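You operate a simulated robot arm through the tools that you are given. There is no shell and no other tool.

You are at the controls of a simulated robot arm. One attempt, no reset.

## Task
Open both clamps and brush the rust off both plates.
Fine: with the brown wire brush; put it back; the plates stay in the jig. Set down upright: brown wire brush. What is to be rubbed or washed off counts as gone when no trace of it is left.

Only the result counts: the job must be done as asked and must still hold three seconds after the hand-in. Knocking over, shifting, dropping, spilling or breaking anything else fails it.

## Robot
A 7-joint arm with a two-finger parallel gripper, fixed in place. Base frame: the origin is on the floor under the middle of its stand, x ahead of it, y to its left, z up; the work surface is at about z = 86. Lengths are in cm, angles in degrees, forces in N, time in s.
It reaches about 137.2 cm from its shoulder. Its first joint turns from -149.0 to 149.0 degrees. Payload 3.43 kg.
Tool frame: the origin (TCP) lies between the finger pads and is the grasp point; the fingertips stand 3 cm ahead of it; z points along the fingers, y is the line along which they close. Largest opening 9.4 cm; finger width 2.8, thickness 1; the body of the gripper, 5 by 9.6 cm, starts 5.5 cm behind the TCP.
Orientation is that of the tool frame in the base frame, as [roll, pitch, yaw] about the fixed x, y, z axes, in that order (R = Rz(yaw) Ry(pitch) Rx(roll)). With the fingers straight down and closing along the base's y, the tool's x points along the base's -x, its y along +y and its z along -z.

## Interface
- The arm moves only by the tool arm_command. Its argument "motion" is one flat list of numbers, 7 for each row, row after row: the turn, a rotation vector about the tool's x, y, z in rad, then the shift along the tool's x, y, z in cm, then the gripper command, from -1 (fully open) to 1 (shut), values between in proportion. In form: [wx, wy, wz, x, y, z, hand, wx, wy, wz, x, y, z, hand, ...]. A call has 1 to 20 rows; each row is the pose to reach, as a shift and turn from the pose commanded when the call began, along the tool's axes at that moment. Each row takes 0.2 s and may step no farther than 5 cm and 8.6 degrees from the row before; otherwise, or with a gripper value out of range, the whole call is refused. A pose out of reach is approached as far as the arm can. The call stops where the force on the tool passes 90 N (or 10 N more than at its start, if that is more) or the arm is blocked; 0.2 s more then pass. Each finger travels about 4.5 cm/s and halts on what it meets, pressing with about 37 N; the grip force reading is that of the motor and also rises with nothing between the fingers. The clock runs only during rows and for 0.2 s after the last one: add rows that repeat a pose to give the fingers time. It gives the time, the measured TCP pose, the force on the tool (base axes), the opening and the grip force at its end, in the units of the frame above (readings bear some noise), with the torque about the TCP (base axes, N m) and any sound that the robot's microphone picked up.
- Cameras (640 x 400 px; columns grow to the right, rows downward): "scene" is fixed at [39.81, -49.85, 149.5]; the picture's right is [0.64, -0.76, 0.00], its down [-0.45, -0.38, -0.81] and it looks along [0.62, 0.52, -0.59] (base axes); focal length 340 px, centre (320, 200). "wrist" rides on the gripper at [7.6, 1.4, -10.2] in the tool frame; the picture's right is [-0.18, 0.98, 0.00], its down [-0.75, -0.14, -0.64] and it looks along [-0.63, -0.12, 0.77] (tool axes); focal length 243 px, centre (320, 200). There is no depth. A picture from a camera that has moved, and an enlarged one, comes with that camera's place and axes in the base frame and with its lens.
- get_image(camera): a new picture of that camera. No time passes.
- zoom(camera, box): a new picture of the part [left, top, right, bottom] of that camera's present view, enlarged. No time passes.
- sign_off(): hands the job in; it is judged then, once.

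Nothing tells you positions but the pictures and the camera data. Unless the task says otherwise, let go and move clear before handing in.

The tools are called after ">>>" as a command line: name --argument value ..., lists and objects as JSON in quotes. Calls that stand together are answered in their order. arm_command: Moves the arm, as the interface text tells. Its arguments: {"type":"object","properties":{"motion":{"type":"array","items":{"type":"number"}}},"required":["motion"]} The other tools are called the same way: get_image (camera) takes a picture; zoom (camera, box) takes an enlarged picture of a part of a camera's view; sign_off () hands the job in.

At the start:

```text
clock: 0.0
position: [98.68, -4.4, 117.2]
tcp_rot: [-180.0, 0.0, 179.9]
contact_force: [0.4, 0.3, -0.9]
wrist_torque: [0.02, 0.02, -0.01]
opening: 9.37
gripper_force: 0.1
```

scene: 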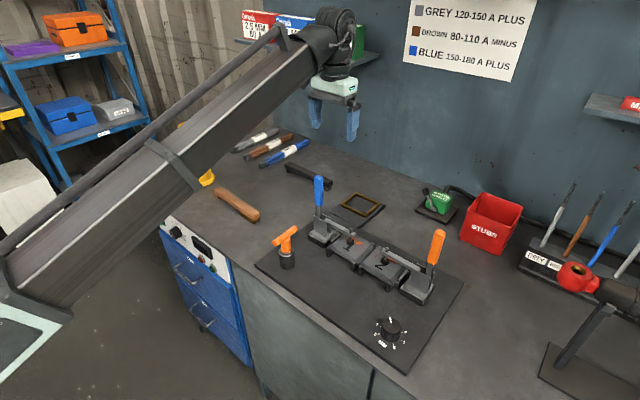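
wrist: 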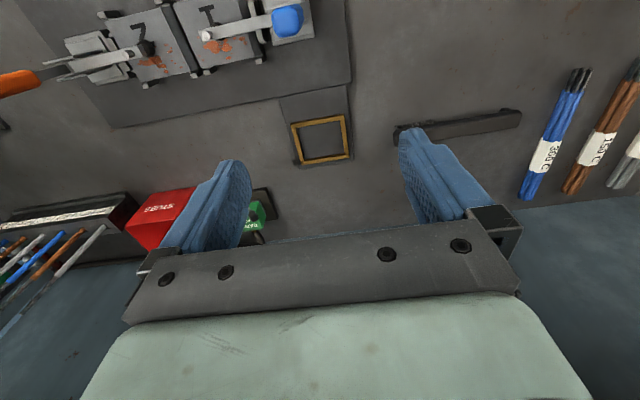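

I see a welding bench with a jig holding two rusty plates, each held by a toggle clamp (blue handle and orange handle). I'll take close-up pictures first to locate things.

>>> zoom --camera "scene" --box '[240, 160, 480, 310]'

>>> zoom --camera "scene" --box '[180, 110, 340, 230]'

>>> zoom --camera "scene" --box '[400, 160, 640, 310]'

>>> zoom --camera "wrist" --box '[0, 0, 360, 200]'

>>> zoom --camera "scene" --box '[340, 290, 480, 400]'

```text
2.67 times, centred on (360, 235) of scene
camera zoom: at [39.81, -49.85, 149.5], right [0.64, -0.76, 0.0], down [-0.45, -0.38, -0.81], along [0.62, 0.52, -0.59], focal length 907 px, centre (213, 107)
```

zoom: 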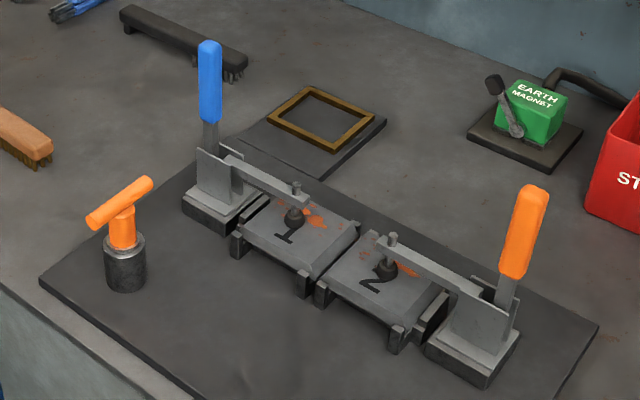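

```text
3.33 times, centred on (260, 170) of scene
camera zoom: at [39.81, -49.85, 149.5], right [0.64, -0.76, 0.0], down [-0.45, -0.38, -0.81], along [0.62, 0.52, -0.59], focal length 1134 px, centre (520, 300)
```

zoom: 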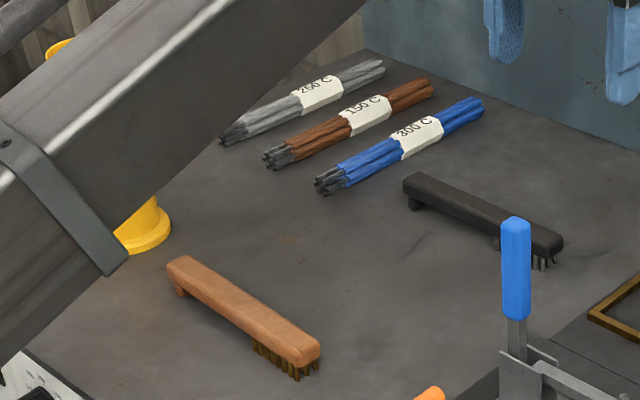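

```text
2.67 times, centred on (520, 235) of scene
camera zoom: at [39.81, -49.85, 149.5], right [0.64, -0.76, 0.0], down [-0.45, -0.38, -0.81], along [0.62, 0.52, -0.59], focal length 907 px, centre (-213, 107)
```

zoom: 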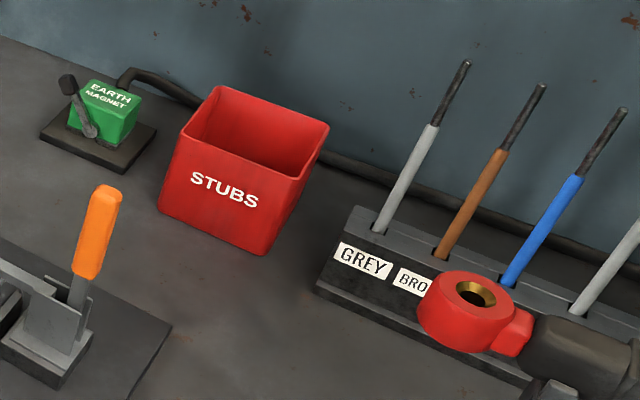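

```text
1.78 times, centred on (180, 100) of wrist
camera zoom: at [91.03, -3.16, 127.6], right [0.18, 0.98, 0.0], down [0.75, -0.14, 0.64], along [0.63, -0.12, -0.77], focal length 431 px, centre (569, 378)
```

zoom: 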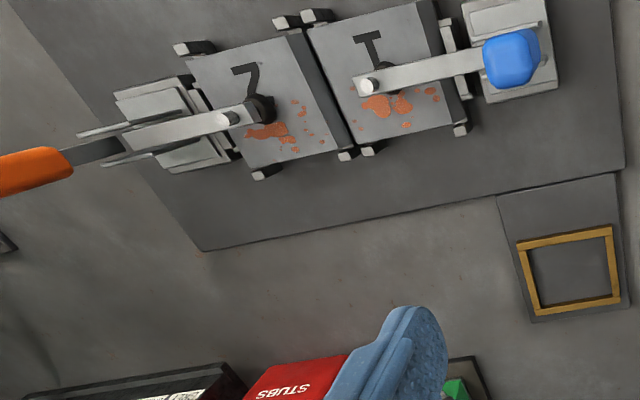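

```text
3.64 times, centred on (410, 345) of scene
camera zoom: at [39.81, -49.85, 149.5], right [0.64, -0.76, 0.0], down [-0.45, -0.38, -0.81], along [0.62, 0.52, -0.59], focal length 1237 px, centre (-7, -327)
```

zoom: 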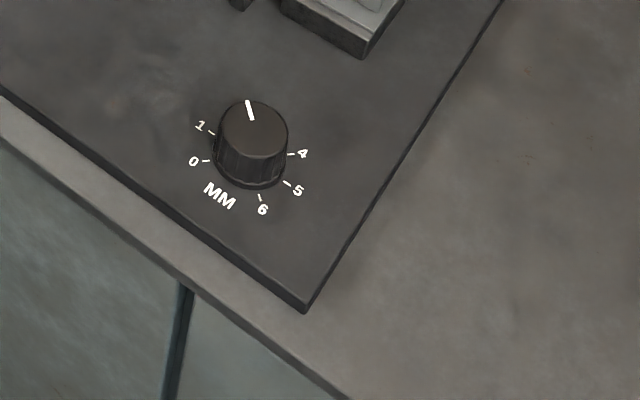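

The jig holds plate 1 near (92, -16.5) and plate 2 near (91.5, -26). The blue clamp is at about y=-5.5, the orange clamp at about y=-35, and the brown brush lies along y at about (87, 12..32). I'll move the arm back to get a better wrist view of the clamps.

>>> arm_command --motion '[0, 0, 0, 3.6, -2.2, 0, -1, 0, 0, 0, 7.2, -4.4, 0, -1, 0, 0, 0, 10.8, -6.6, 0, -1, 0, 0, 0, 14.4, -8.8, 0, -1, 0, 0, 0, 18, -11, 0, -1, 0, 0, 0, 21.6, -13.2, 0, -1, 0, 0, 0, 25, -15, 0, -1, 0, 0, 0, 25, -15, 0, -1]'

```text
clock: 1.1
position: [84.14, -13.92, 117.43]
tcp_rot: [-179.8, 1.0, 179.4]
contact_force: [8.5, -6.8, -17.7]
wrist_torque: [0.37, -0.24, 0.27]
opening: 9.39
gripper_force: 0.0
stopped in row 5: the force on the tool passed its limit at 105 N (the readings are from after the stop); the commanded pose is now the measured one
```

The arm stopped on a force limit, so I'll check what it touched.

>>> get_image --camera "scene"

>>> get_image --camera "wrist"

```text
taken
```

scene: 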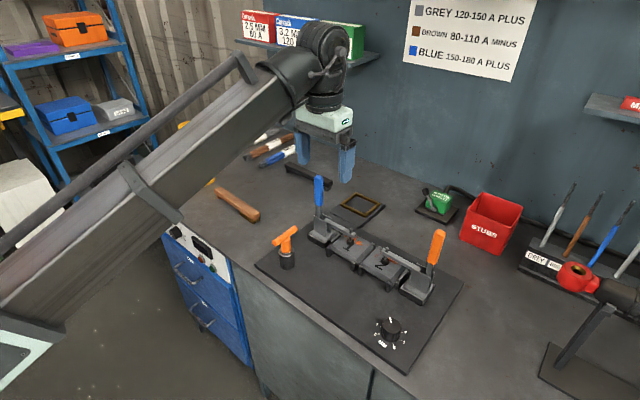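

```text
taken
camera wrist: at [76.27, -12.35, 127.48], right [0.2, 0.98, 0.0], down [0.74, -0.15, 0.66], along [0.64, -0.13, -0.76], focal length 243 px, centre (320, 200)
```

wrist: 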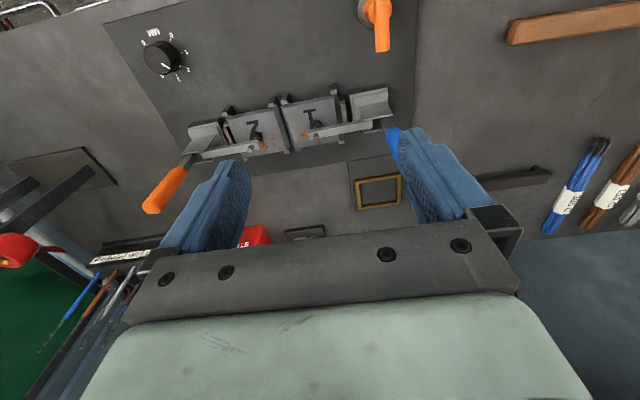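

Nothing is near the tool, so the reading looks inertial from moving fast. I'll continue with smaller steps.

>>> arm_command --motion '[0, 0, 0, 0, 0, 0, -1, 0, 0, 0, 0, 0, 0, -1, 0, 0, 0, 0.5, -0.2, 0, -1, 0, 0, 0, 1.5, -0.5, 0, -1, 0, 0, 0, 3, -1, 0, -1, 0, 0, 0, 4.5, -1.5, 0, -1, 0, 0, 0, 6, -2, 0, -1, 0, 0, 0, 7.5, -2.5, 0, -1, 0, 0, 0, 8.5, -2.8, 0, -1, 0, 0, 0, 9, -3, 0, -1, 0, 0, 0, 9, -3, 0, -1]'

```text
clock: 2.3
position: [81.51, -14.88, 117.22]
tcp_rot: [-179.8, 1.7, 178.7]
contact_force: [11.5, -3.6, -19.4]
wrist_torque: [-0.1, -0.14, -0.06]
opening: 9.4
gripper_force: 0.1
stopped in row 6: the force on the tool passed its limit at 96 N (the readings are from after the stop); the commanded pose is now the measured one
```

The arm was resisted again with a lasting force, so I'll look closely at the arm itself.

>>> get_image --camera "scene"

>>> zoom --camera "scene" --box '[220, 0, 420, 190]'

>>> zoom --camera "scene" --box '[0, 180, 240, 400]'

>>> get_image --camera "wrist"

```text
taken
```

scene: 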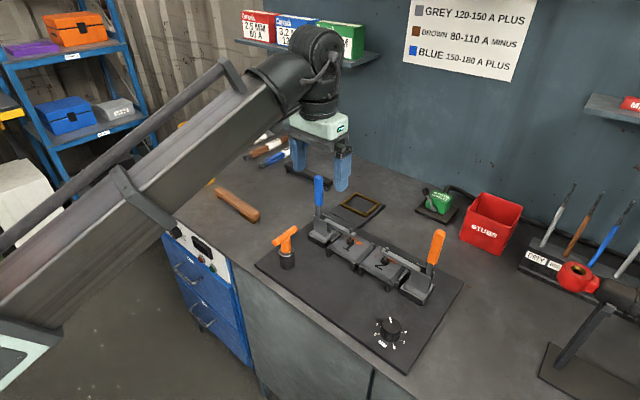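

```text
2.11 times, centred on (320, 95) of scene
camera zoom: at [39.81, -49.85, 149.5], right [0.64, -0.76, 0.0], down [-0.45, -0.38, -0.81], along [0.62, 0.52, -0.59], focal length 716 px, centre (320, 421)
```

zoom: 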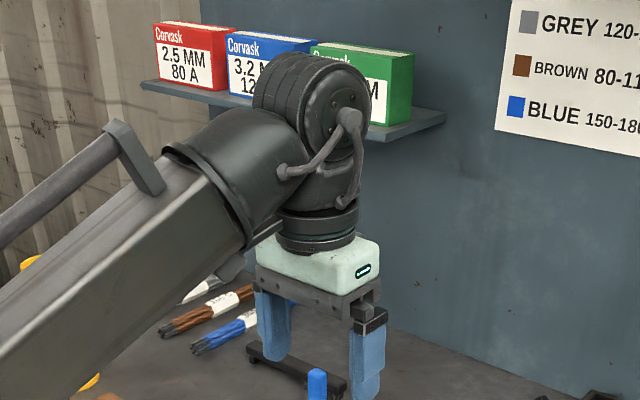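

```text
1.82 times, centred on (120, 290) of scene
camera zoom: at [39.81, -49.85, 149.5], right [0.64, -0.76, 0.0], down [-0.45, -0.38, -0.81], along [0.62, 0.52, -0.59], focal length 618 px, centre (684, 36)
```

zoom: 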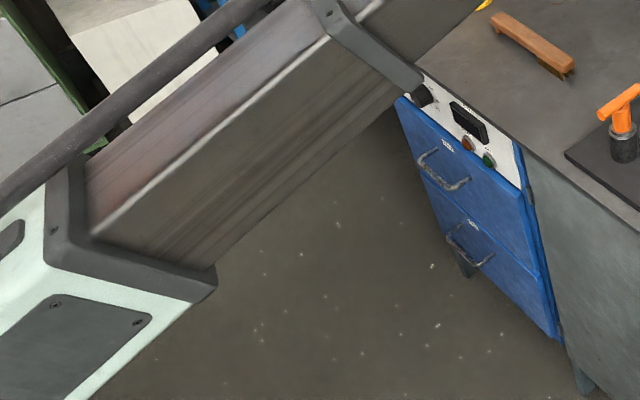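

```text
taken
camera wrist: at [73.63, -13.29, 127.3], right [0.2, 0.98, 0.0], down [0.73, -0.15, 0.66], along [0.65, -0.14, -0.75], focal length 243 px, centre (320, 200)
```

wrist: 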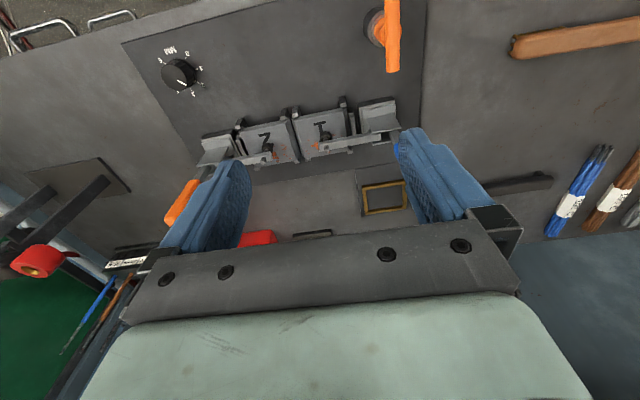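

The camera bracket on the back of the gripper seems to press on the forearm when I pull back high up, so I'll stay farther forward or lower. Both clamp handles look vertical, blue at about (92, -5.8) and orange at about (91.5, -36), tops near z=106. I'll ease off the contact and zoom in on the clamps.

>>> arm_command --motion '[0, 0, 0, -1, 0, 0, -1, 0, 0, 0, -2.5, 0, 0, -1, 0, 0, 0, -4, 0, 0, -1, 0, 0, 0, -5, 0, 0, -1, 0, 0, 0, -5, 0, 0, -1]'

>>> zoom --camera "scene" --box '[295, 165, 375, 275]'

>>> zoom --camera "scene" --box '[360, 215, 470, 315]'

>>> zoom --camera "scene" --box '[320, 220, 410, 285]'

```text
clock: 3.5
position: [86.57, -14.91, 117.39]
tcp_rot: [-179.7, 1.5, 178.8]
contact_force: [-0.1, -0.3, -0.3]
wrist_torque: [0.0, -0.01, -0.01]
opening: 9.39
gripper_force: 0.1
```

```text
3.64 times, centred on (335, 220) of scene
camera zoom: at [39.81, -49.85, 149.5], right [0.64, -0.76, 0.0], down [-0.45, -0.38, -0.81], along [0.62, 0.52, -0.59], focal length 1237 px, centre (266, 127)
```

zoom: 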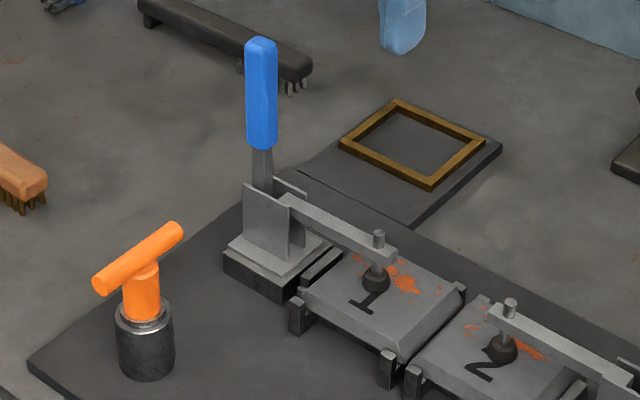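

```text
4.00 times, centred on (415, 265) of scene
camera zoom: at [39.81, -49.85, 149.5], right [0.64, -0.76, 0.0], down [-0.45, -0.38, -0.81], along [0.62, 0.52, -0.59], focal length 1361 px, centre (-60, -60)
```

zoom: 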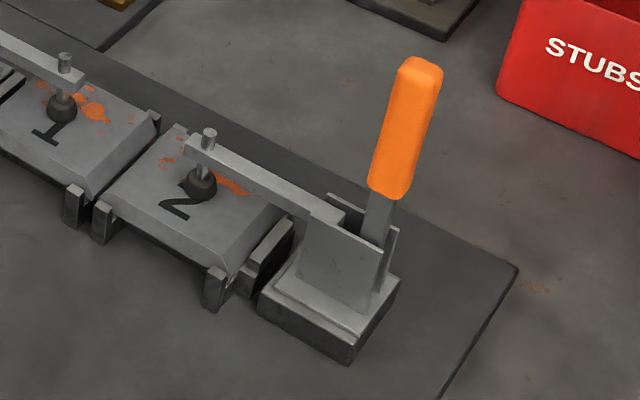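

```text
6.15 times, centred on (365, 252) of scene
camera zoom: at [39.81, -49.85, 149.5], right [0.64, -0.76, 0.0], down [-0.45, -0.38, -0.81], along [0.62, 0.52, -0.59], focal length 2093 px, centre (43, -123)
```

zoom: 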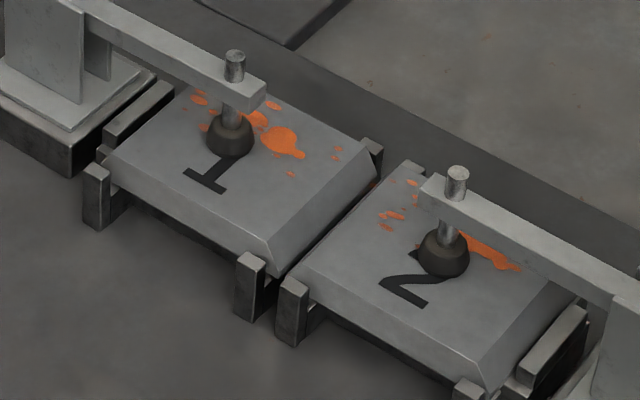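

The clamps are clear to see: the handle lever sits in a bracket, and its bar carries a rubber spindle pressing on the plate. I'll level the tool, close the fingers and turn to yaw 90, so the narrow side of the gripper faces along y for pushing the handles outward.

>>> arm_command --motion '[-0.006, 0.026, -0.021, 0, 0, 0, 1, -0.006, 0.026, -0.021, -1, 0, 0, 1, -0.006, 0.026, -0.021, -2, 0, 0, 1, -0.006, 0.026, -0.021, -2, 0, 0, 1]'

>>> arm_command --motion '[0, 0, 0.05, 0, 0, 0, 1, 0, 0, 0.15, 0, 0, 0, 1, 0, 0, 0.29, 0, 0, 0, 1, 0, 0, 0.43, 0, 0, 0, 1, 0, 0, 0.57, 0, 0, 0, 1, 0, 0, 0.71, 0, 0, 0, 1, 0, 0, 0.85, 0, 0, 0, 1, 0, 0, 0.99, 0, 0, 0, 1, 0, 0, 1.13, 0, 0, 0, 1, 0, 0, 1.27, 0, 0, 0, 1, 0, 0, 1.41, 0, 0, 0, 1, 0, 0, 1.52, 0, 0, 0, 1, 0, 0, 1.571, 0, 0, 0, 1, 0, 0, 1.571, 0, 0, 0, 1]'

```text
clock: 4.5
position: [88.58, -15.01, 117.33]
tcp_rot: [179.8, 0.0, -179.9]
contact_force: [1.1, -1.0, -5.0]
wrist_torque: [0.05, -0.31, 0.08]
opening: 0.54
gripper_force: 0.0
```

```text
clock: 7.5
position: [88.51, -15.0, 117.47]
tcp_rot: [180.0, -0.2, 90.0]
contact_force: [-0.5, 0.5, 0.1]
wrist_torque: [0.03, -0.03, 0.01]
opening: 0.0
gripper_force: 32.9
```

>>> get_image --camera "scene"

>>> get_image --camera "wrist"

```text
taken
```

scene: 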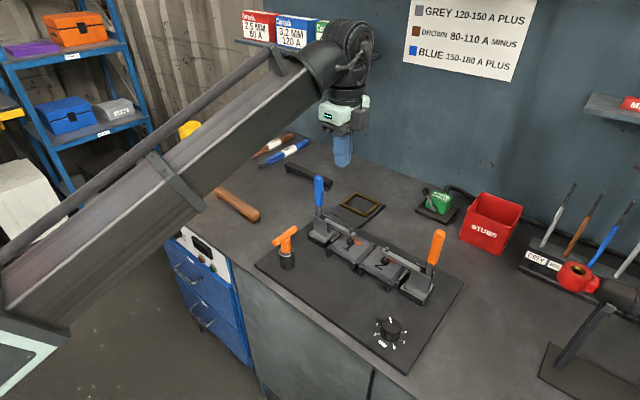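

```text
taken
camera wrist: at [89.88, -7.47, 127.75], right [0.98, -0.19, 0.0], down [-0.14, -0.76, 0.64], along [-0.12, -0.63, -0.77], focal length 243 px, centre (320, 200)
```

wrist: 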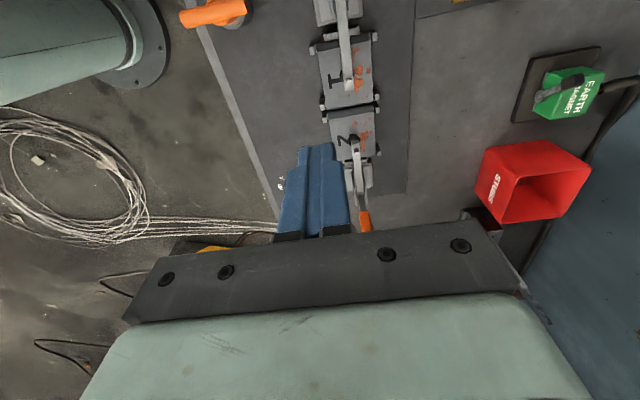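

The yaw is now 90. I'll lower the closed fingers just on the plate side of the blue handle, around (91.6, -11, 105.5), and check the spacing before pushing.

>>> arm_command --motion '[0, 0, 0, 0.5, 0.5, 1, 1, 0, 0, 0, 1.2, 1, 3, 1, 0, 0, 0, 2, 1.5, 5, 1, 0, 0, 0, 2.7, 2, 7, 1, 0, 0, 0, 3.3, 2.5, 9, 1, 0, 0, 0, 3.8, 3.0, 11, 1, 0, 0, 0, 4, 3.1, 12, 1, 0, 0, 0, 4, 3.1, 12, 1]'

>>> zoom --camera "scene" --box '[260, 120, 460, 290]'

>>> get_image --camera "wrist"

```text
clock: 9.3
position: [91.53, -10.82, 105.49]
tcp_rot: [-180.0, -0.2, 90.0]
contact_force: [0.2, 0.1, 0.4]
wrist_torque: [0.0, 0.0, 0.03]
opening: 0.0
gripper_force: 33.1
```

```text
2.35 times, centred on (360, 205) of scene
camera zoom: at [39.81, -49.85, 149.5], right [0.64, -0.76, 0.0], down [-0.45, -0.38, -0.81], along [0.62, 0.52, -0.59], focal length 800 px, centre (226, 188)
```

zoom: 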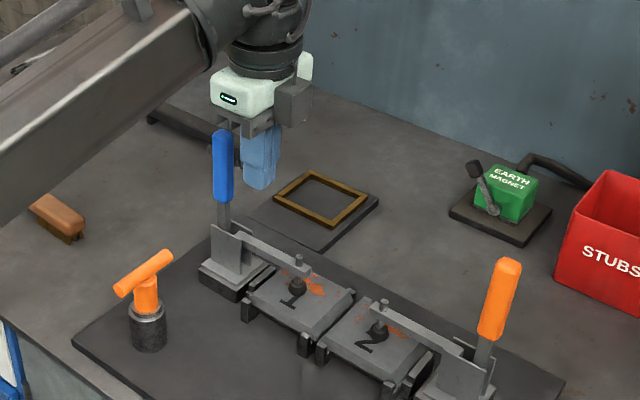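

```text
taken
camera wrist: at [92.94, -3.4, 115.77], right [0.98, -0.18, 0.0], down [-0.14, -0.76, 0.64], along [-0.12, -0.63, -0.77], focal length 243 px, centre (320, 200)
```

wrist: 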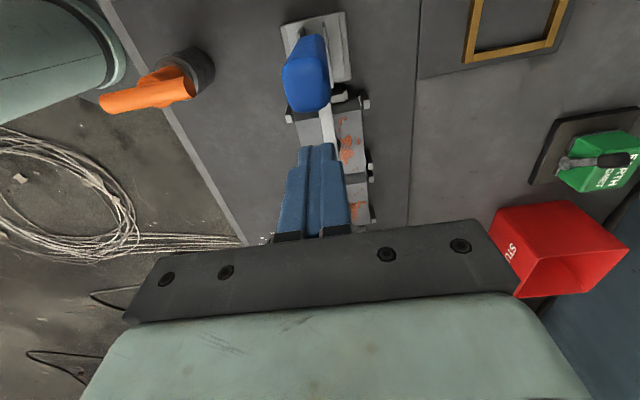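

The fingers are lined up with the blue handle on its plate side. I'll push it outward gently and check the response.

>>> arm_command --motion '[0, 0, 0, 0.8, 0, 0, 1, 0, 0, 0, 1.6, 0, 0, 1, 0, 0, 0, 2.2, 0, 0, 1, 0, 0, 0, 2.8, 0, 0, 1, 0, 0, 0, 3.4, 0, 0, 1, 0, 0, 0, 4.0, 0, 0, 1, 0, 0, 0, 4.6, 0, 0, 1]'

>>> zoom --camera "scene" --box '[260, 120, 460, 290]'

>>> get_image --camera "wrist"

```text
clock: 10.9
position: [91.58, -6.37, 105.45]
tcp_rot: [180.0, -0.3, 90.1]
contact_force: [-1.3, -0.2, 0.4]
wrist_torque: [-0.01, 0.05, 0.0]
opening: 0.0
gripper_force: 33.1
```

```text
2.35 times, centred on (360, 205) of scene
camera zoom: at [39.81, -49.85, 149.5], right [0.64, -0.76, 0.0], down [-0.45, -0.38, -0.81], along [0.62, 0.52, -0.59], focal length 800 px, centre (226, 188)
```

zoom: 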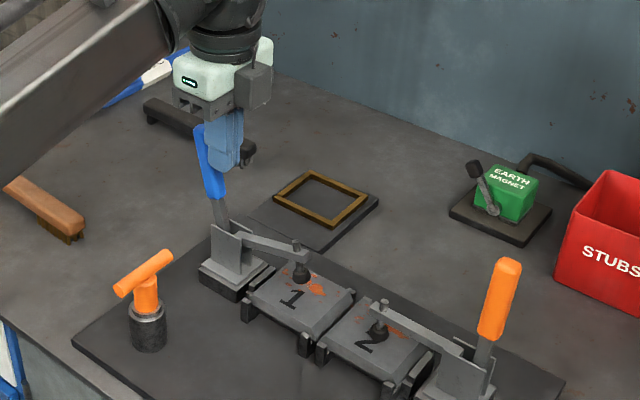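

```text
taken
camera wrist: at [92.97, 1.23, 115.77], right [0.98, -0.18, 0.0], down [-0.14, -0.76, 0.64], along [-0.12, -0.63, -0.77], focal length 243 px, centre (320, 200)
```

wrist: 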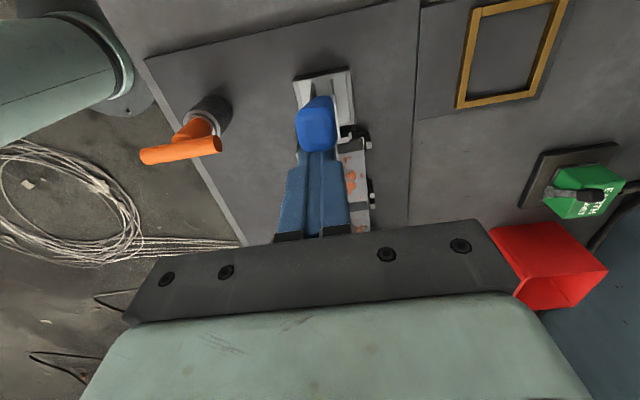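

The handle moves freely and the bar is lifting off plate 1. I'll continue along the arc.

>>> arm_command --motion '[0, 0, 0, 0.8, 0, 0.05, 1, 0, 0, 0, 1.6, 0, 0.3, 1, 0, 0, 0, 2.4, 0, 0.6, 1, 0, 0, 0, 3.1, 0, 1.0, 1, 0, 0, 0, 3.7, 0, 1.35, 1, 0, 0, 0, 4.3, 0, 1.75, 1, 0, 0, 0, 4.9, 0, 2.25, 1, 0, 0, 0, 5.4, 0, 2.8, 1, 0, 0, 0, 5.85, 0, 3.35, 1]'

>>> zoom --camera "scene" --box '[260, 120, 460, 290]'

>>> get_image --camera "wrist"

```text
clock: 12.9
position: [91.59, -0.36, 102.1]
tcp_rot: [179.9, -0.2, 90.0]
contact_force: [-0.1, -0.2, 0.0]
wrist_torque: [-0.01, -0.02, 0.03]
opening: 0.0
gripper_force: 32.8
```

```text
2.35 times, centred on (360, 205) of scene
camera zoom: at [39.81, -49.85, 149.5], right [0.64, -0.76, 0.0], down [-0.45, -0.38, -0.81], along [0.62, 0.52, -0.59], focal length 800 px, centre (226, 188)
```

zoom: 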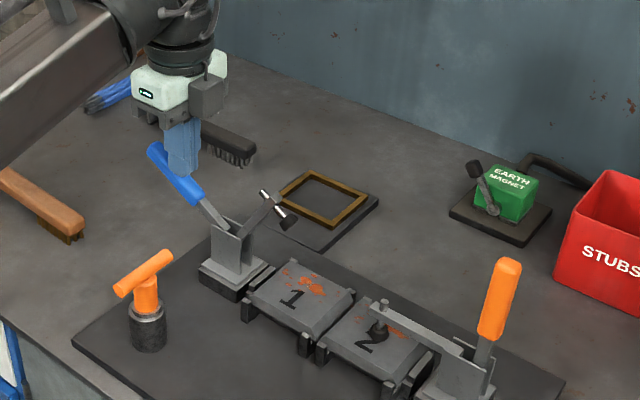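

```text
taken
camera wrist: at [93.01, 7.05, 112.47], right [0.98, -0.18, 0.0], down [-0.14, -0.76, 0.64], along [-0.12, -0.63, -0.77], focal length 243 px, centre (320, 200)
```

wrist: 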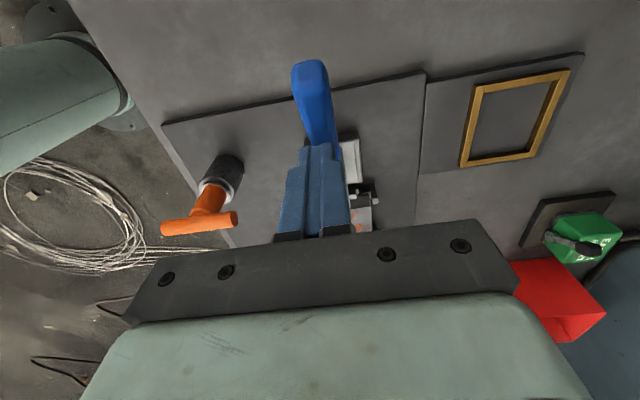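

The blue clamp is well open. I'll push a little more towards its end stop, then back off to see whether it stays.

>>> arm_command --motion '[0, 0, 0, 0.35, 0, 0.6, 1, 0, 0, 0, 0.65, 0, 1.2, 1, 0, 0, 0, 0.9, 0, 1.9, 1, 0, 0, 0, 1.15, 0, 2.5, 1, 0, 0, 0, 1.15, 0, 2.5, 1]'

>>> zoom --camera "scene" --box '[260, 120, 460, 290]'

```text
clock: 14.1
position: [91.57, 0.73, 99.65]
tcp_rot: [-180.0, -0.3, 90.1]
contact_force: [0.1, 0.0, 0.3]
wrist_torque: [0.01, 0.02, 0.01]
opening: 0.0
gripper_force: 32.9
```

```text
2.35 times, centred on (360, 205) of scene
camera zoom: at [39.81, -49.85, 149.5], right [0.64, -0.76, 0.0], down [-0.45, -0.38, -0.81], along [0.62, 0.52, -0.59], focal length 800 px, centre (226, 188)
```

zoom: 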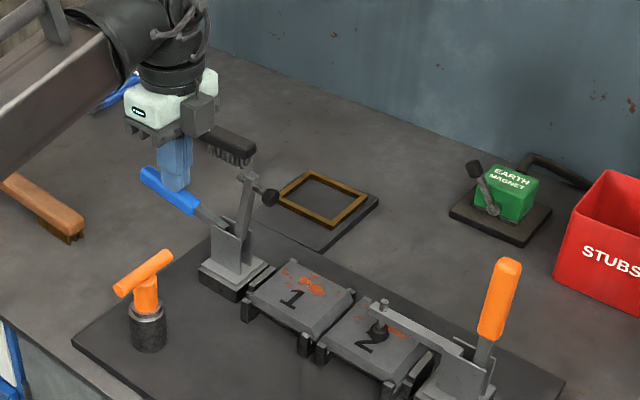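

Still no resistance, so I'll go slightly further towards the stop.

>>> arm_command --motion '[0, 0, 0, 0.2, 0, 0.5, 1, 0, 0, 0, 0.3, 0, 0.9, 1, 0, 0, 0, 0.35, 0, 1.3, 1, 0, 0, 0, 0.4, 0, 1.7, 1, 0, 0, 0, 0.4, 0, 2.0, 1]'

>>> zoom --camera "scene" --box '[260, 120, 460, 290]'

```text
clock: 15.0
position: [91.58, 0.92, 99.24]
tcp_rot: [179.4, 0.0, 89.9]
contact_force: [-12.7, -5.9, 33.9]
wrist_torque: [0.28, 0.4, 0.17]
opening: 0.0
gripper_force: 32.9
stopped in row 4: the force on the tool passed its limit at 97 N (the readings are from after the stop); the commanded pose is now the measured one
```

```text
2.35 times, centred on (360, 205) of scene
camera zoom: at [39.81, -49.85, 149.5], right [0.64, -0.76, 0.0], down [-0.45, -0.38, -0.81], along [0.62, 0.52, -0.59], focal length 800 px, centre (226, 188)
```

zoom: 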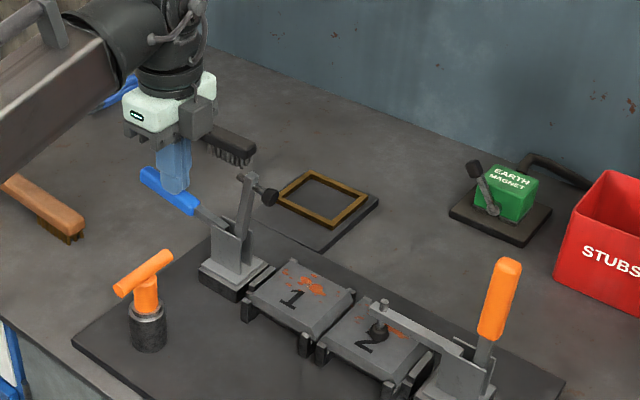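

The blue clamp is at its end stop and open. I'll rise straight up and travel to the plate side of the orange handle.

>>> arm_command --motion '[0, 0, 0, 0, 0, -0.5, 1, 0, 0, 0, 0, 0, -2, 1, 0, 0, 0, 0, 0, -4, 1, 0, 0, 0, 0, 0, -6.5, 1, 0, 0, 0, 0, 0, -9, 1, 0, 0, 0, 0, 0, -11.5, 1, 0, 0, 0, 0, 0, -14, 1, 0, 0, 0, 0, 0, -15.8, 1, 0, 0, 0, 0, 0, -16.5, 1, 0, 0, 0, 0, 0, -16.5, 1]'

>>> zoom --camera "scene" --box '[260, 120, 460, 290]'

>>> get_image --camera "wrist"

```text
clock: 17.2
position: [91.67, 0.98, 115.35]
tcp_rot: [179.5, -0.1, 89.9]
contact_force: [-1.0, -0.6, 0.6]
wrist_torque: [-0.01, 0.02, 0.0]
opening: 0.0
gripper_force: 33.5
```

```text
2.35 times, centred on (360, 205) of scene
camera zoom: at [39.81, -49.85, 149.5], right [0.64, -0.76, 0.0], down [-0.45, -0.38, -0.81], along [0.62, 0.52, -0.59], focal length 800 px, centre (226, 188)
```

zoom: 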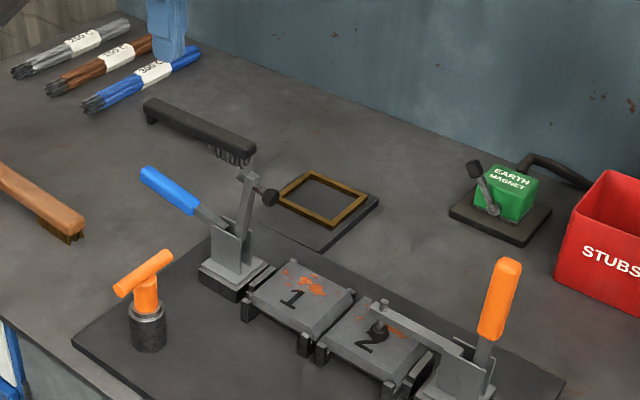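

```text
taken
camera wrist: at [93.02, 8.53, 125.67], right [0.98, -0.19, 0.01], down [-0.15, -0.75, 0.64], along [-0.11, -0.63, -0.77], focal length 243 px, centre (320, 200)
```

wrist: 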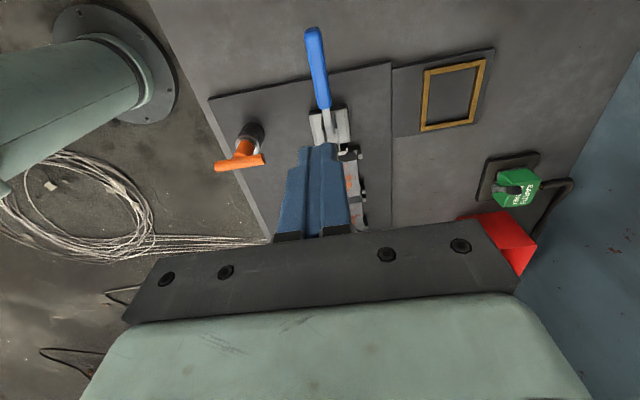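

The blue clamp stays open on its own. Now I'll move along -y to the orange clamp.

>>> arm_command --motion '[0, 0, 0, -0.7, 0, -0.3, 1, 0, 0, 0, -2, 0, -0.6, 1, 0, 0, 0, -4, 0, -0.6, 1, 0, 0, 0, -6.5, 0, -0.6, 1, 0, 0, 0, -9, 0, -0.6, 1, 0, 0, 0, -11.5, 0, -0.6, 1, 0, 0, 0, -14, 0, -0.6, 1, 0, 0, 0, -16.5, 0, -0.6, 1, 0, 0, 0, -19, 0, -0.6, 1, 0, 0, 0, -21.5, 0, -0.6, 1, 0, 0, 0, -24, 0, -0.6, 1, 0, 0, 0, -26.5, 0, -0.6, 1, 0, 0, 0, -29, 0, -0.6, 1, 0, 0, 0, -30.8, 0, -0.6, 1, 0, 0, 0, -31.7, 0, -0.6, 1, 0, 0, 0, -32, 0, -0.6, 1, 0, 0, 0, -32, 0, -0.6, 1]'

>>> get_image --camera "scene"

>>> get_image --camera "wrist"

```text
clock: 20.8
position: [91.62, -31.1, 115.88]
tcp_rot: [179.5, -0.1, 90.0]
contact_force: [-0.1, -0.4, -0.2]
wrist_torque: [0.0, 0.02, 0.0]
opening: 0.0
gripper_force: 32.8
```

```text
taken
```

scene: 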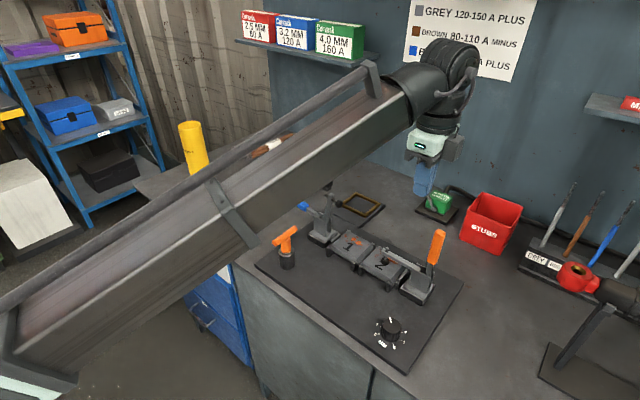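

```text
taken
camera wrist: at [92.97, -23.57, 126.18], right [0.98, -0.19, 0.01], down [-0.15, -0.75, 0.64], along [-0.11, -0.63, -0.77], focal length 243 px, centre (320, 200)
```

wrist: 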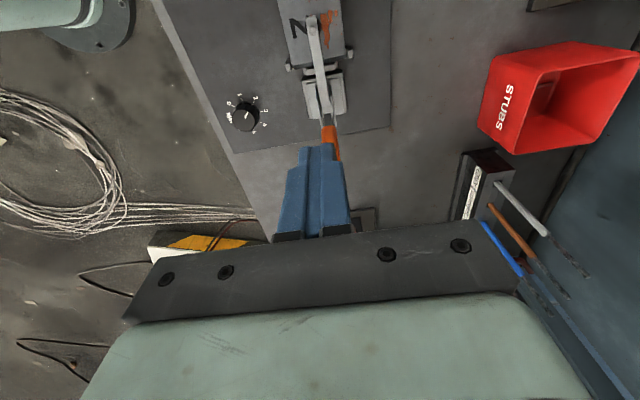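

The orange handle is at about (91.9, -36). I'll descend on its plate side, then push it toward -y along the mirrored arc.

>>> arm_command --motion '[0, 0, 0, 0, 0.1, 0.7, 1, 0, 0, 0, 0, 0.2, 2, 1, 0, 0, 0, 0, 0.2, 4, 1, 0, 0, 0, 0, 0.2, 6, 1, 0, 0, 0, 0, 0.2, 8, 1, 0, 0, 0, 0, 0.2, 9.6, 1, 0, 0, 0, 0, 0.2, 10.4, 1, 0, 0, 0, 0, 0.2, 10.4, 1]'

>>> get_image --camera "scene"

>>> get_image --camera "wrist"

```text
clock: 22.6
position: [91.89, -31.05, 105.45]
tcp_rot: [179.6, -0.1, 89.9]
contact_force: [-0.8, -0.8, 0.2]
wrist_torque: [-0.02, -0.01, 0.01]
opening: 0.0
gripper_force: 33.2
```

```text
taken
```

scene: 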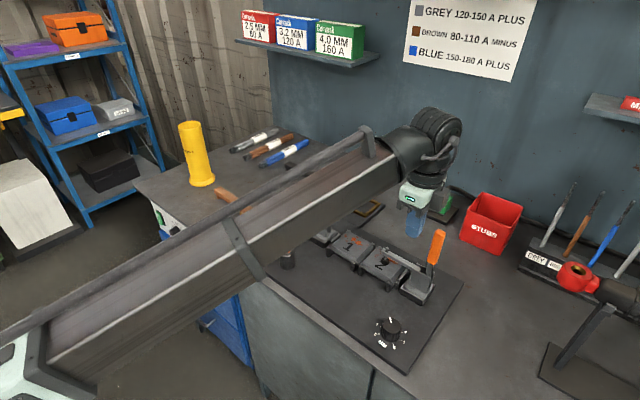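

```text
taken
camera wrist: at [93.23, -23.54, 115.78], right [0.98, -0.19, 0.01], down [-0.15, -0.75, 0.64], along [-0.11, -0.63, -0.77], focal length 243 px, centre (320, 200)
```

wrist: 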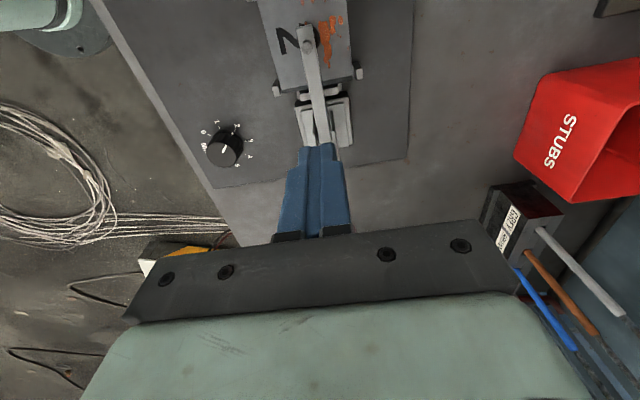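

The fingers are in line with the orange handle. Pushing it outward now.

>>> arm_command --motion '[0, 0, 0, -0.8, 0, 0, 1, 0, 0, 0, -1.6, 0, 0, 1, 0, 0, 0, -2.4, 0, 0, 1, 0, 0, 0, -3.0, 0, 0, 1, 0, 0, 0, -3.7, 0, 0, 1, 0, 0, 0, -4.5, 0, 0, 1, 0, 0, 0, -5.3, 0, 0.1, 1, 0, 0, 0, -6.1, 0, 0.35, 1, 0, 0, 0, -6.9, 0, 0.6, 1]'

>>> get_image --camera "scene"

>>> get_image --camera "wrist"

```text
clock: 24.6
position: [91.84, -37.98, 104.78]
tcp_rot: [179.6, -0.1, 90.0]
contact_force: [0.2, -0.5, 0.5]
wrist_torque: [0.02, 0.01, 0.01]
opening: 0.0
gripper_force: 32.6
```

```text
taken
```

scene: 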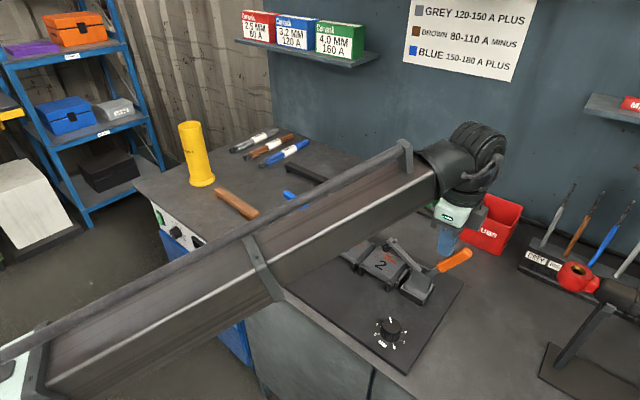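

```text
taken
camera wrist: at [93.17, -30.46, 115.21], right [0.98, -0.19, 0.01], down [-0.15, -0.75, 0.64], along [-0.11, -0.63, -0.77], focal length 243 px, centre (320, 200)
```

wrist: 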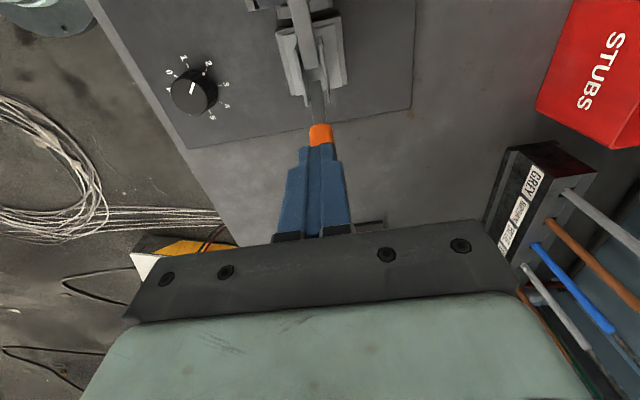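

>>> arm_command --motion '[0, 0, 0, -0.7, 0, 0.35, 1, 0, 0, 0, -1.3, 0, 0.7, 1, 0, 0, 0, -1.9, 0, 1.1, 1, 0, 0, 0, -2.5, 0, 1.6, 1, 0, 0, 0, -3.0, 0, 2.1, 1, 0, 0, 0, -3.5, 0, 2.7, 1, 0, 0, 0, -3.9, 0, 3.3, 1, 0, 0, 0, -4.25, 0, 3.9, 1, 0, 0, 0, -4.6, 0, 4.5, 1, 0, 0, 0, -4.8, 0, 5.0, 1, 0, 0, 0, -4.9, 0, 5.4, 1]'

>>> get_image --camera "scene"

>>> get_image --camera "wrist"

```text
clock: 27.0
position: [91.96, -42.85, 99.43]
tcp_rot: [179.4, -0.2, 90.0]
contact_force: [0.4, 0.4, -0.1]
wrist_torque: [0.01, -0.01, -0.03]
opening: 0.0
gripper_force: 33.0
```

```text
taken
```

scene: 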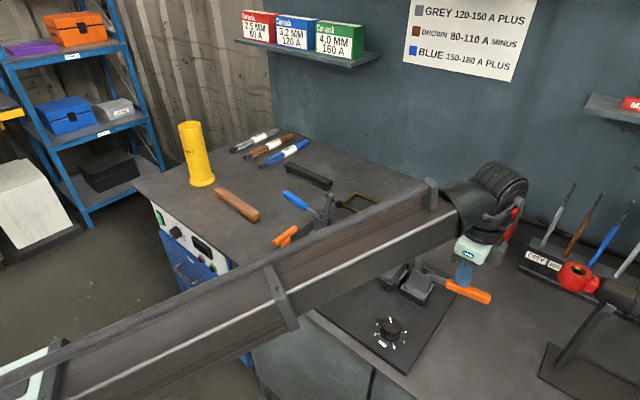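

```text
taken
camera wrist: at [93.24, -35.32, 109.77], right [0.98, -0.19, 0.01], down [-0.15, -0.75, 0.64], along [-0.11, -0.63, -0.77], focal length 243 px, centre (320, 200)
```

wrist: 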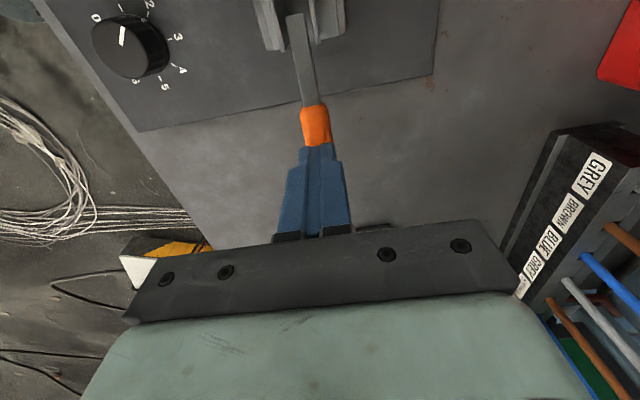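

The orange clamp is open too. I'll rise straight up, then turn the gripper back toward yaw 180 and look at the plates.

>>> arm_command --motion '[0, 0, 0, 0, 0, -0.5, 1, 0, 0, 0, 0, 0, -2, 1, 0, 0, 0, 0, 0, -4, 1, 0, 0, 0, 0, 0, -6.5, 1, 0, 0, 0, 0, 0, -9, 1, 0, 0, 0, 0, 0, -11.5, 1, 0, 0, 0, 0, 0, -14, 1, 0, 0, 0, 0, 0, -16, 1, 0, 0, 0, 0, 0, -17, 1, 0, 0, 0, 0, 0, -17, 1]'

>>> get_image --camera "scene"

```text
clock: 29.2
position: [91.79, -42.86, 116.41]
tcp_rot: [179.6, -0.1, 89.9]
contact_force: [0.8, -0.7, 0.0]
wrist_torque: [0.04, 0.02, 0.0]
opening: 0.0
gripper_force: 32.8
```

```text
taken
```

scene: 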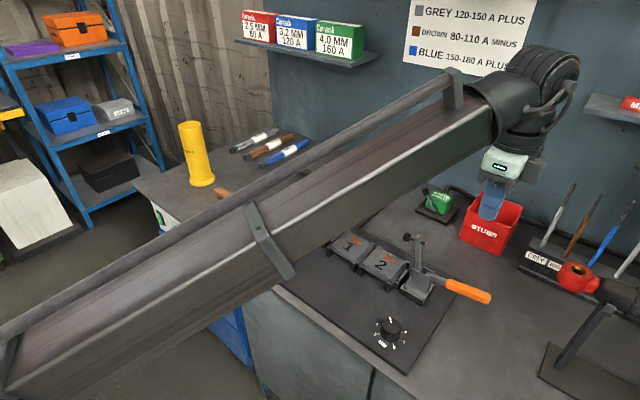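

>>> arm_command --motion '[0, 0, -0.06, 1, 0, -0.3, 1, 0, 0, -0.19, 3, 0, -0.6, 1, 0, 0, -0.32, 5, 0, -0.9, 1, 0, 0, -0.45, 7, 0, -1.2, 1, 0, 0, -0.58, 9, 0, -1.5, 1, 0, 0, -0.71, 11, 0, -1.5, 1, 0, 0, -0.84, 13, 0, -1.5, 1, 0, 0, -0.97, 15, 0, -1.5, 1, 0, 0, -1.1, 17, 0, -1.5, 1, 0, 0, -1.23, 19, 0, -1.5, 1, 0, 0, -1.36, 21, 0, -1.5, 1, 0, 0, -1.48, 23, 0, -1.5, 1, 0, 0, -1.571, 24, 0, -1.5, 1, 0, 0, -1.571, 24, 0, -1.5, 1]'

>>> get_image --camera "wrist"

>>> zoom --camera "wrist" --box '[180, 20, 420, 170]'

```text
clock: 32.2
position: [91.73, -18.64, 117.91]
tcp_rot: [179.9, 0.5, -180.0]
contact_force: [1.5, 0.3, 0.2]
wrist_torque: [0.0, -0.01, 0.02]
opening: 0.0
gripper_force: 32.5
```

```text
taken
camera wrist: at [84.09, -17.45, 128.14], right [0.18, 0.98, 0.0], down [0.75, -0.14, 0.65], along [0.64, -0.12, -0.76], focal length 243 px, centre (320, 200)
```

wrist: 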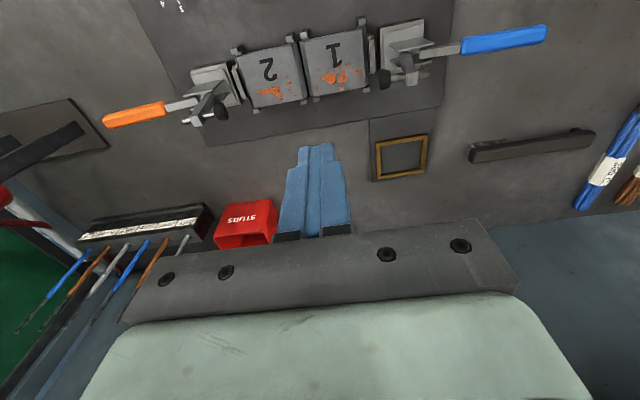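

```text
2.67 times, centred on (300, 95) of wrist
camera zoom: at [84.09, -17.45, 128.14], right [0.18, 0.98, 0.0], down [0.75, -0.14, 0.65], along [0.64, -0.12, -0.76], focal length 647 px, centre (373, 480)
```

zoom: 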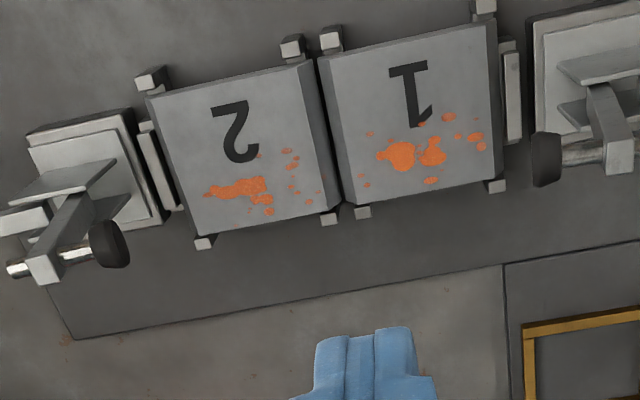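

Both clamps are open and both plates are exposed. The plate tops are at about z=91.2, with rust at x≈91.8–95.2, on plate 1 over y≈-20..-13.2 and on plate 2 over y≈-28.7..-22.3. Next I'll go to the brown brush, turning to yaw -90 on the way.

>>> arm_command --motion '[0, 0, -0.04, 0.2, 1, 0, 1, 0, 0, -0.13, 0.5, 3, 0, 1, 0, 0, -0.22, 0.8, 5, 0, 1, 0, 0, -0.32, 1.1, 7.3, 0, 1, 0, 0, -0.42, 1.4, 9.6, 0, 1, 0, 0, -0.52, 1.7, 11.9, 0, 1, 0, 0, -0.62, 2.0, 14.2, 0, 1, 0, 0, -0.72, 2.3, 16.5, 0, 1, 0, 0, -0.82, 2.6, 18.8, 0, 1, 0, 0, -0.92, 2.9, 21.1, 0, 1, 0, 0, -1.02, 3.2, 23.4, 0, 1, 0, 0, -1.12, 3.5, 25.7, 0, 1, 0, 0, -1.22, 3.8, 28, 0, 1, 0, 0, -1.32, 4.1, 30.3, 0, 1, 0, 0, -1.42, 4.4, 32, 0, 1, 0, 0, -1.51, 4.7, 33.3, 0, 1, 0, 0, -1.571, 4.7, 34, 0, 1, 0, 0, -1.571, 4.7, 34, 0, 1]'

>>> get_image --camera "wrist"

>>> get_image --camera "scene"

```text
clock: 36.0
position: [86.98, 15.18, 118.03]
tcp_rot: [-179.5, 0.1, -90.1]
contact_force: [0.4, 0.2, -0.4]
wrist_torque: [0.0, -0.01, 0.02]
opening: 0.0
gripper_force: 33.1
```

```text
taken
camera wrist: at [85.56, 7.42, 128.25], right [-0.98, 0.18, -0.01], down [0.14, 0.75, 0.64], along [0.13, 0.63, -0.76], focal length 243 px, centre (320, 200)
```

wrist: 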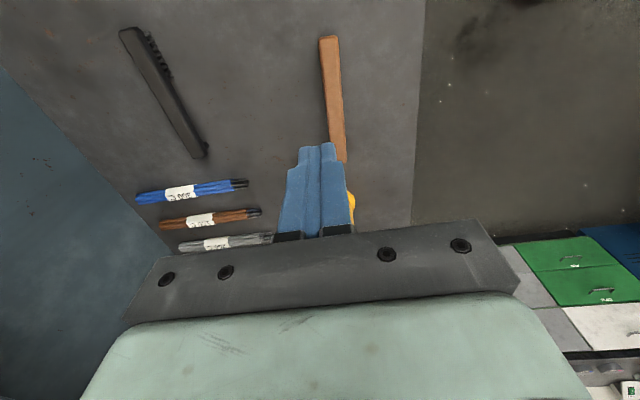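

```text
taken
```

scene: 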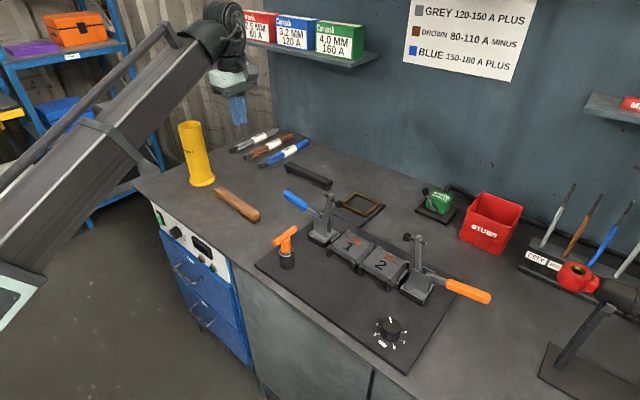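

>>> zoom --camera "wrist" --box '[280, 20, 400, 175]'

>>> zoom --camera "scene" --box '[200, 170, 280, 240]'

```text
2.58 times, centred on (340, 98) of wrist
camera zoom: at [85.56, 7.42, 128.25], right [-0.98, 0.18, -0.01], down [0.14, 0.75, 0.64], along [0.13, 0.63, -0.76], focal length 626 px, centre (268, 464)
```

zoom: 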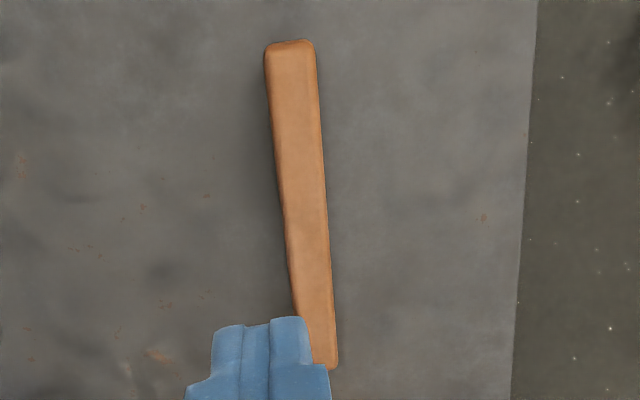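

```text
5.71 times, centred on (240, 205) of scene
camera zoom: at [39.81, -49.85, 149.5], right [0.64, -0.76, 0.0], down [-0.45, -0.38, -0.81], along [0.62, 0.52, -0.59], focal length 1944 px, centre (777, 171)
```

zoom: 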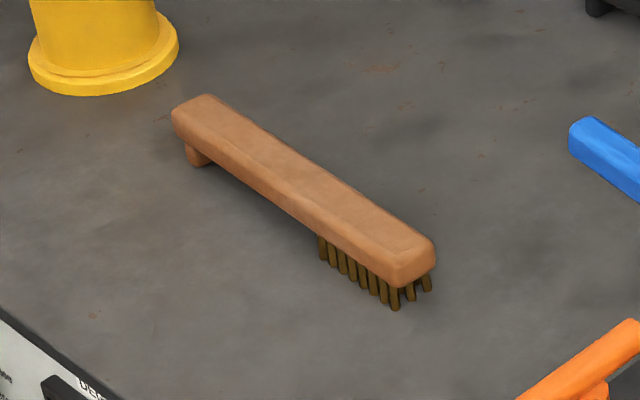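

The brown brush lies upright with its bristle patch at about y=13–19, its axis running from (85.6, 11.9) to (86.75, 31) about 3.5° off y, and its top at z≈90. I'll open the fingers and move above the handle at y=23 for a closer look.

>>> arm_command --motion '[-0.004, 0, 0.02, -0.8, 0.1, 0.5, -1, -0.0087, 0, 0.04, -2, 0.2, 2, -1, -0.0087, 0, 0.061, -3.5, 0.4, 4, -1, -0.0087, 0, 0.061, -5, 0.5, 6, -1, -0.0087, 0, 0.061, -6.2, 0.6, 8, -1, -0.0087, 0, 0.061, -7.2, 0.7, 10, -1, -0.0087, 0, 0.061, -7.8, 0.73, 12, -1, -0.0087, 0, 0.061, -7.8, 0.73, 12, -1, -0.0087, 0, 0.061, -7.8, 0.73, 12, -1]'

>>> get_image --camera "wrist"

>>> zoom --camera "scene" --box '[140, 80, 300, 240]'

```text
clock: 38.0
position: [86.66, 22.98, 106.0]
tcp_rot: [180.0, 0.1, -93.6]
contact_force: [-0.1, 0.9, 0.2]
wrist_torque: [-0.01, 0.02, 0.0]
opening: 9.4
gripper_force: 0.0
```

```text
taken
camera wrist: at [84.7, 15.37, 116.28], right [-0.97, 0.25, 0.0], down [0.19, 0.74, 0.64], along [0.16, 0.62, -0.77], focal length 243 px, centre (320, 200)
```

wrist: 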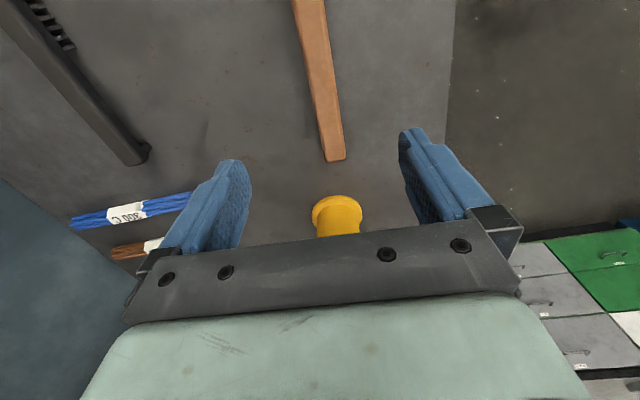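

```text
2.50 times, centred on (220, 160) of scene
camera zoom: at [39.81, -49.85, 149.5], right [0.64, -0.76, 0.0], down [-0.45, -0.38, -0.81], along [0.62, 0.52, -0.59], focal length 850 px, centre (570, 300)
```

zoom: 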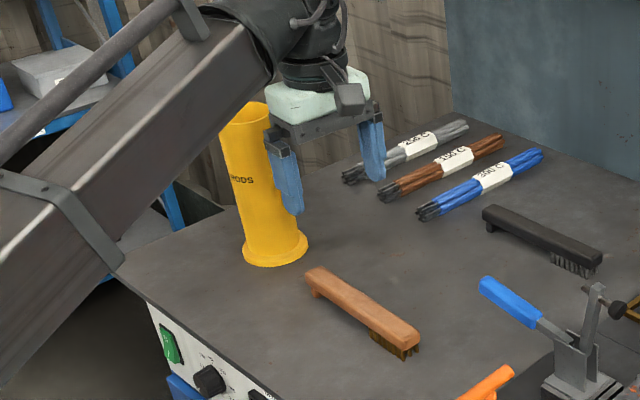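

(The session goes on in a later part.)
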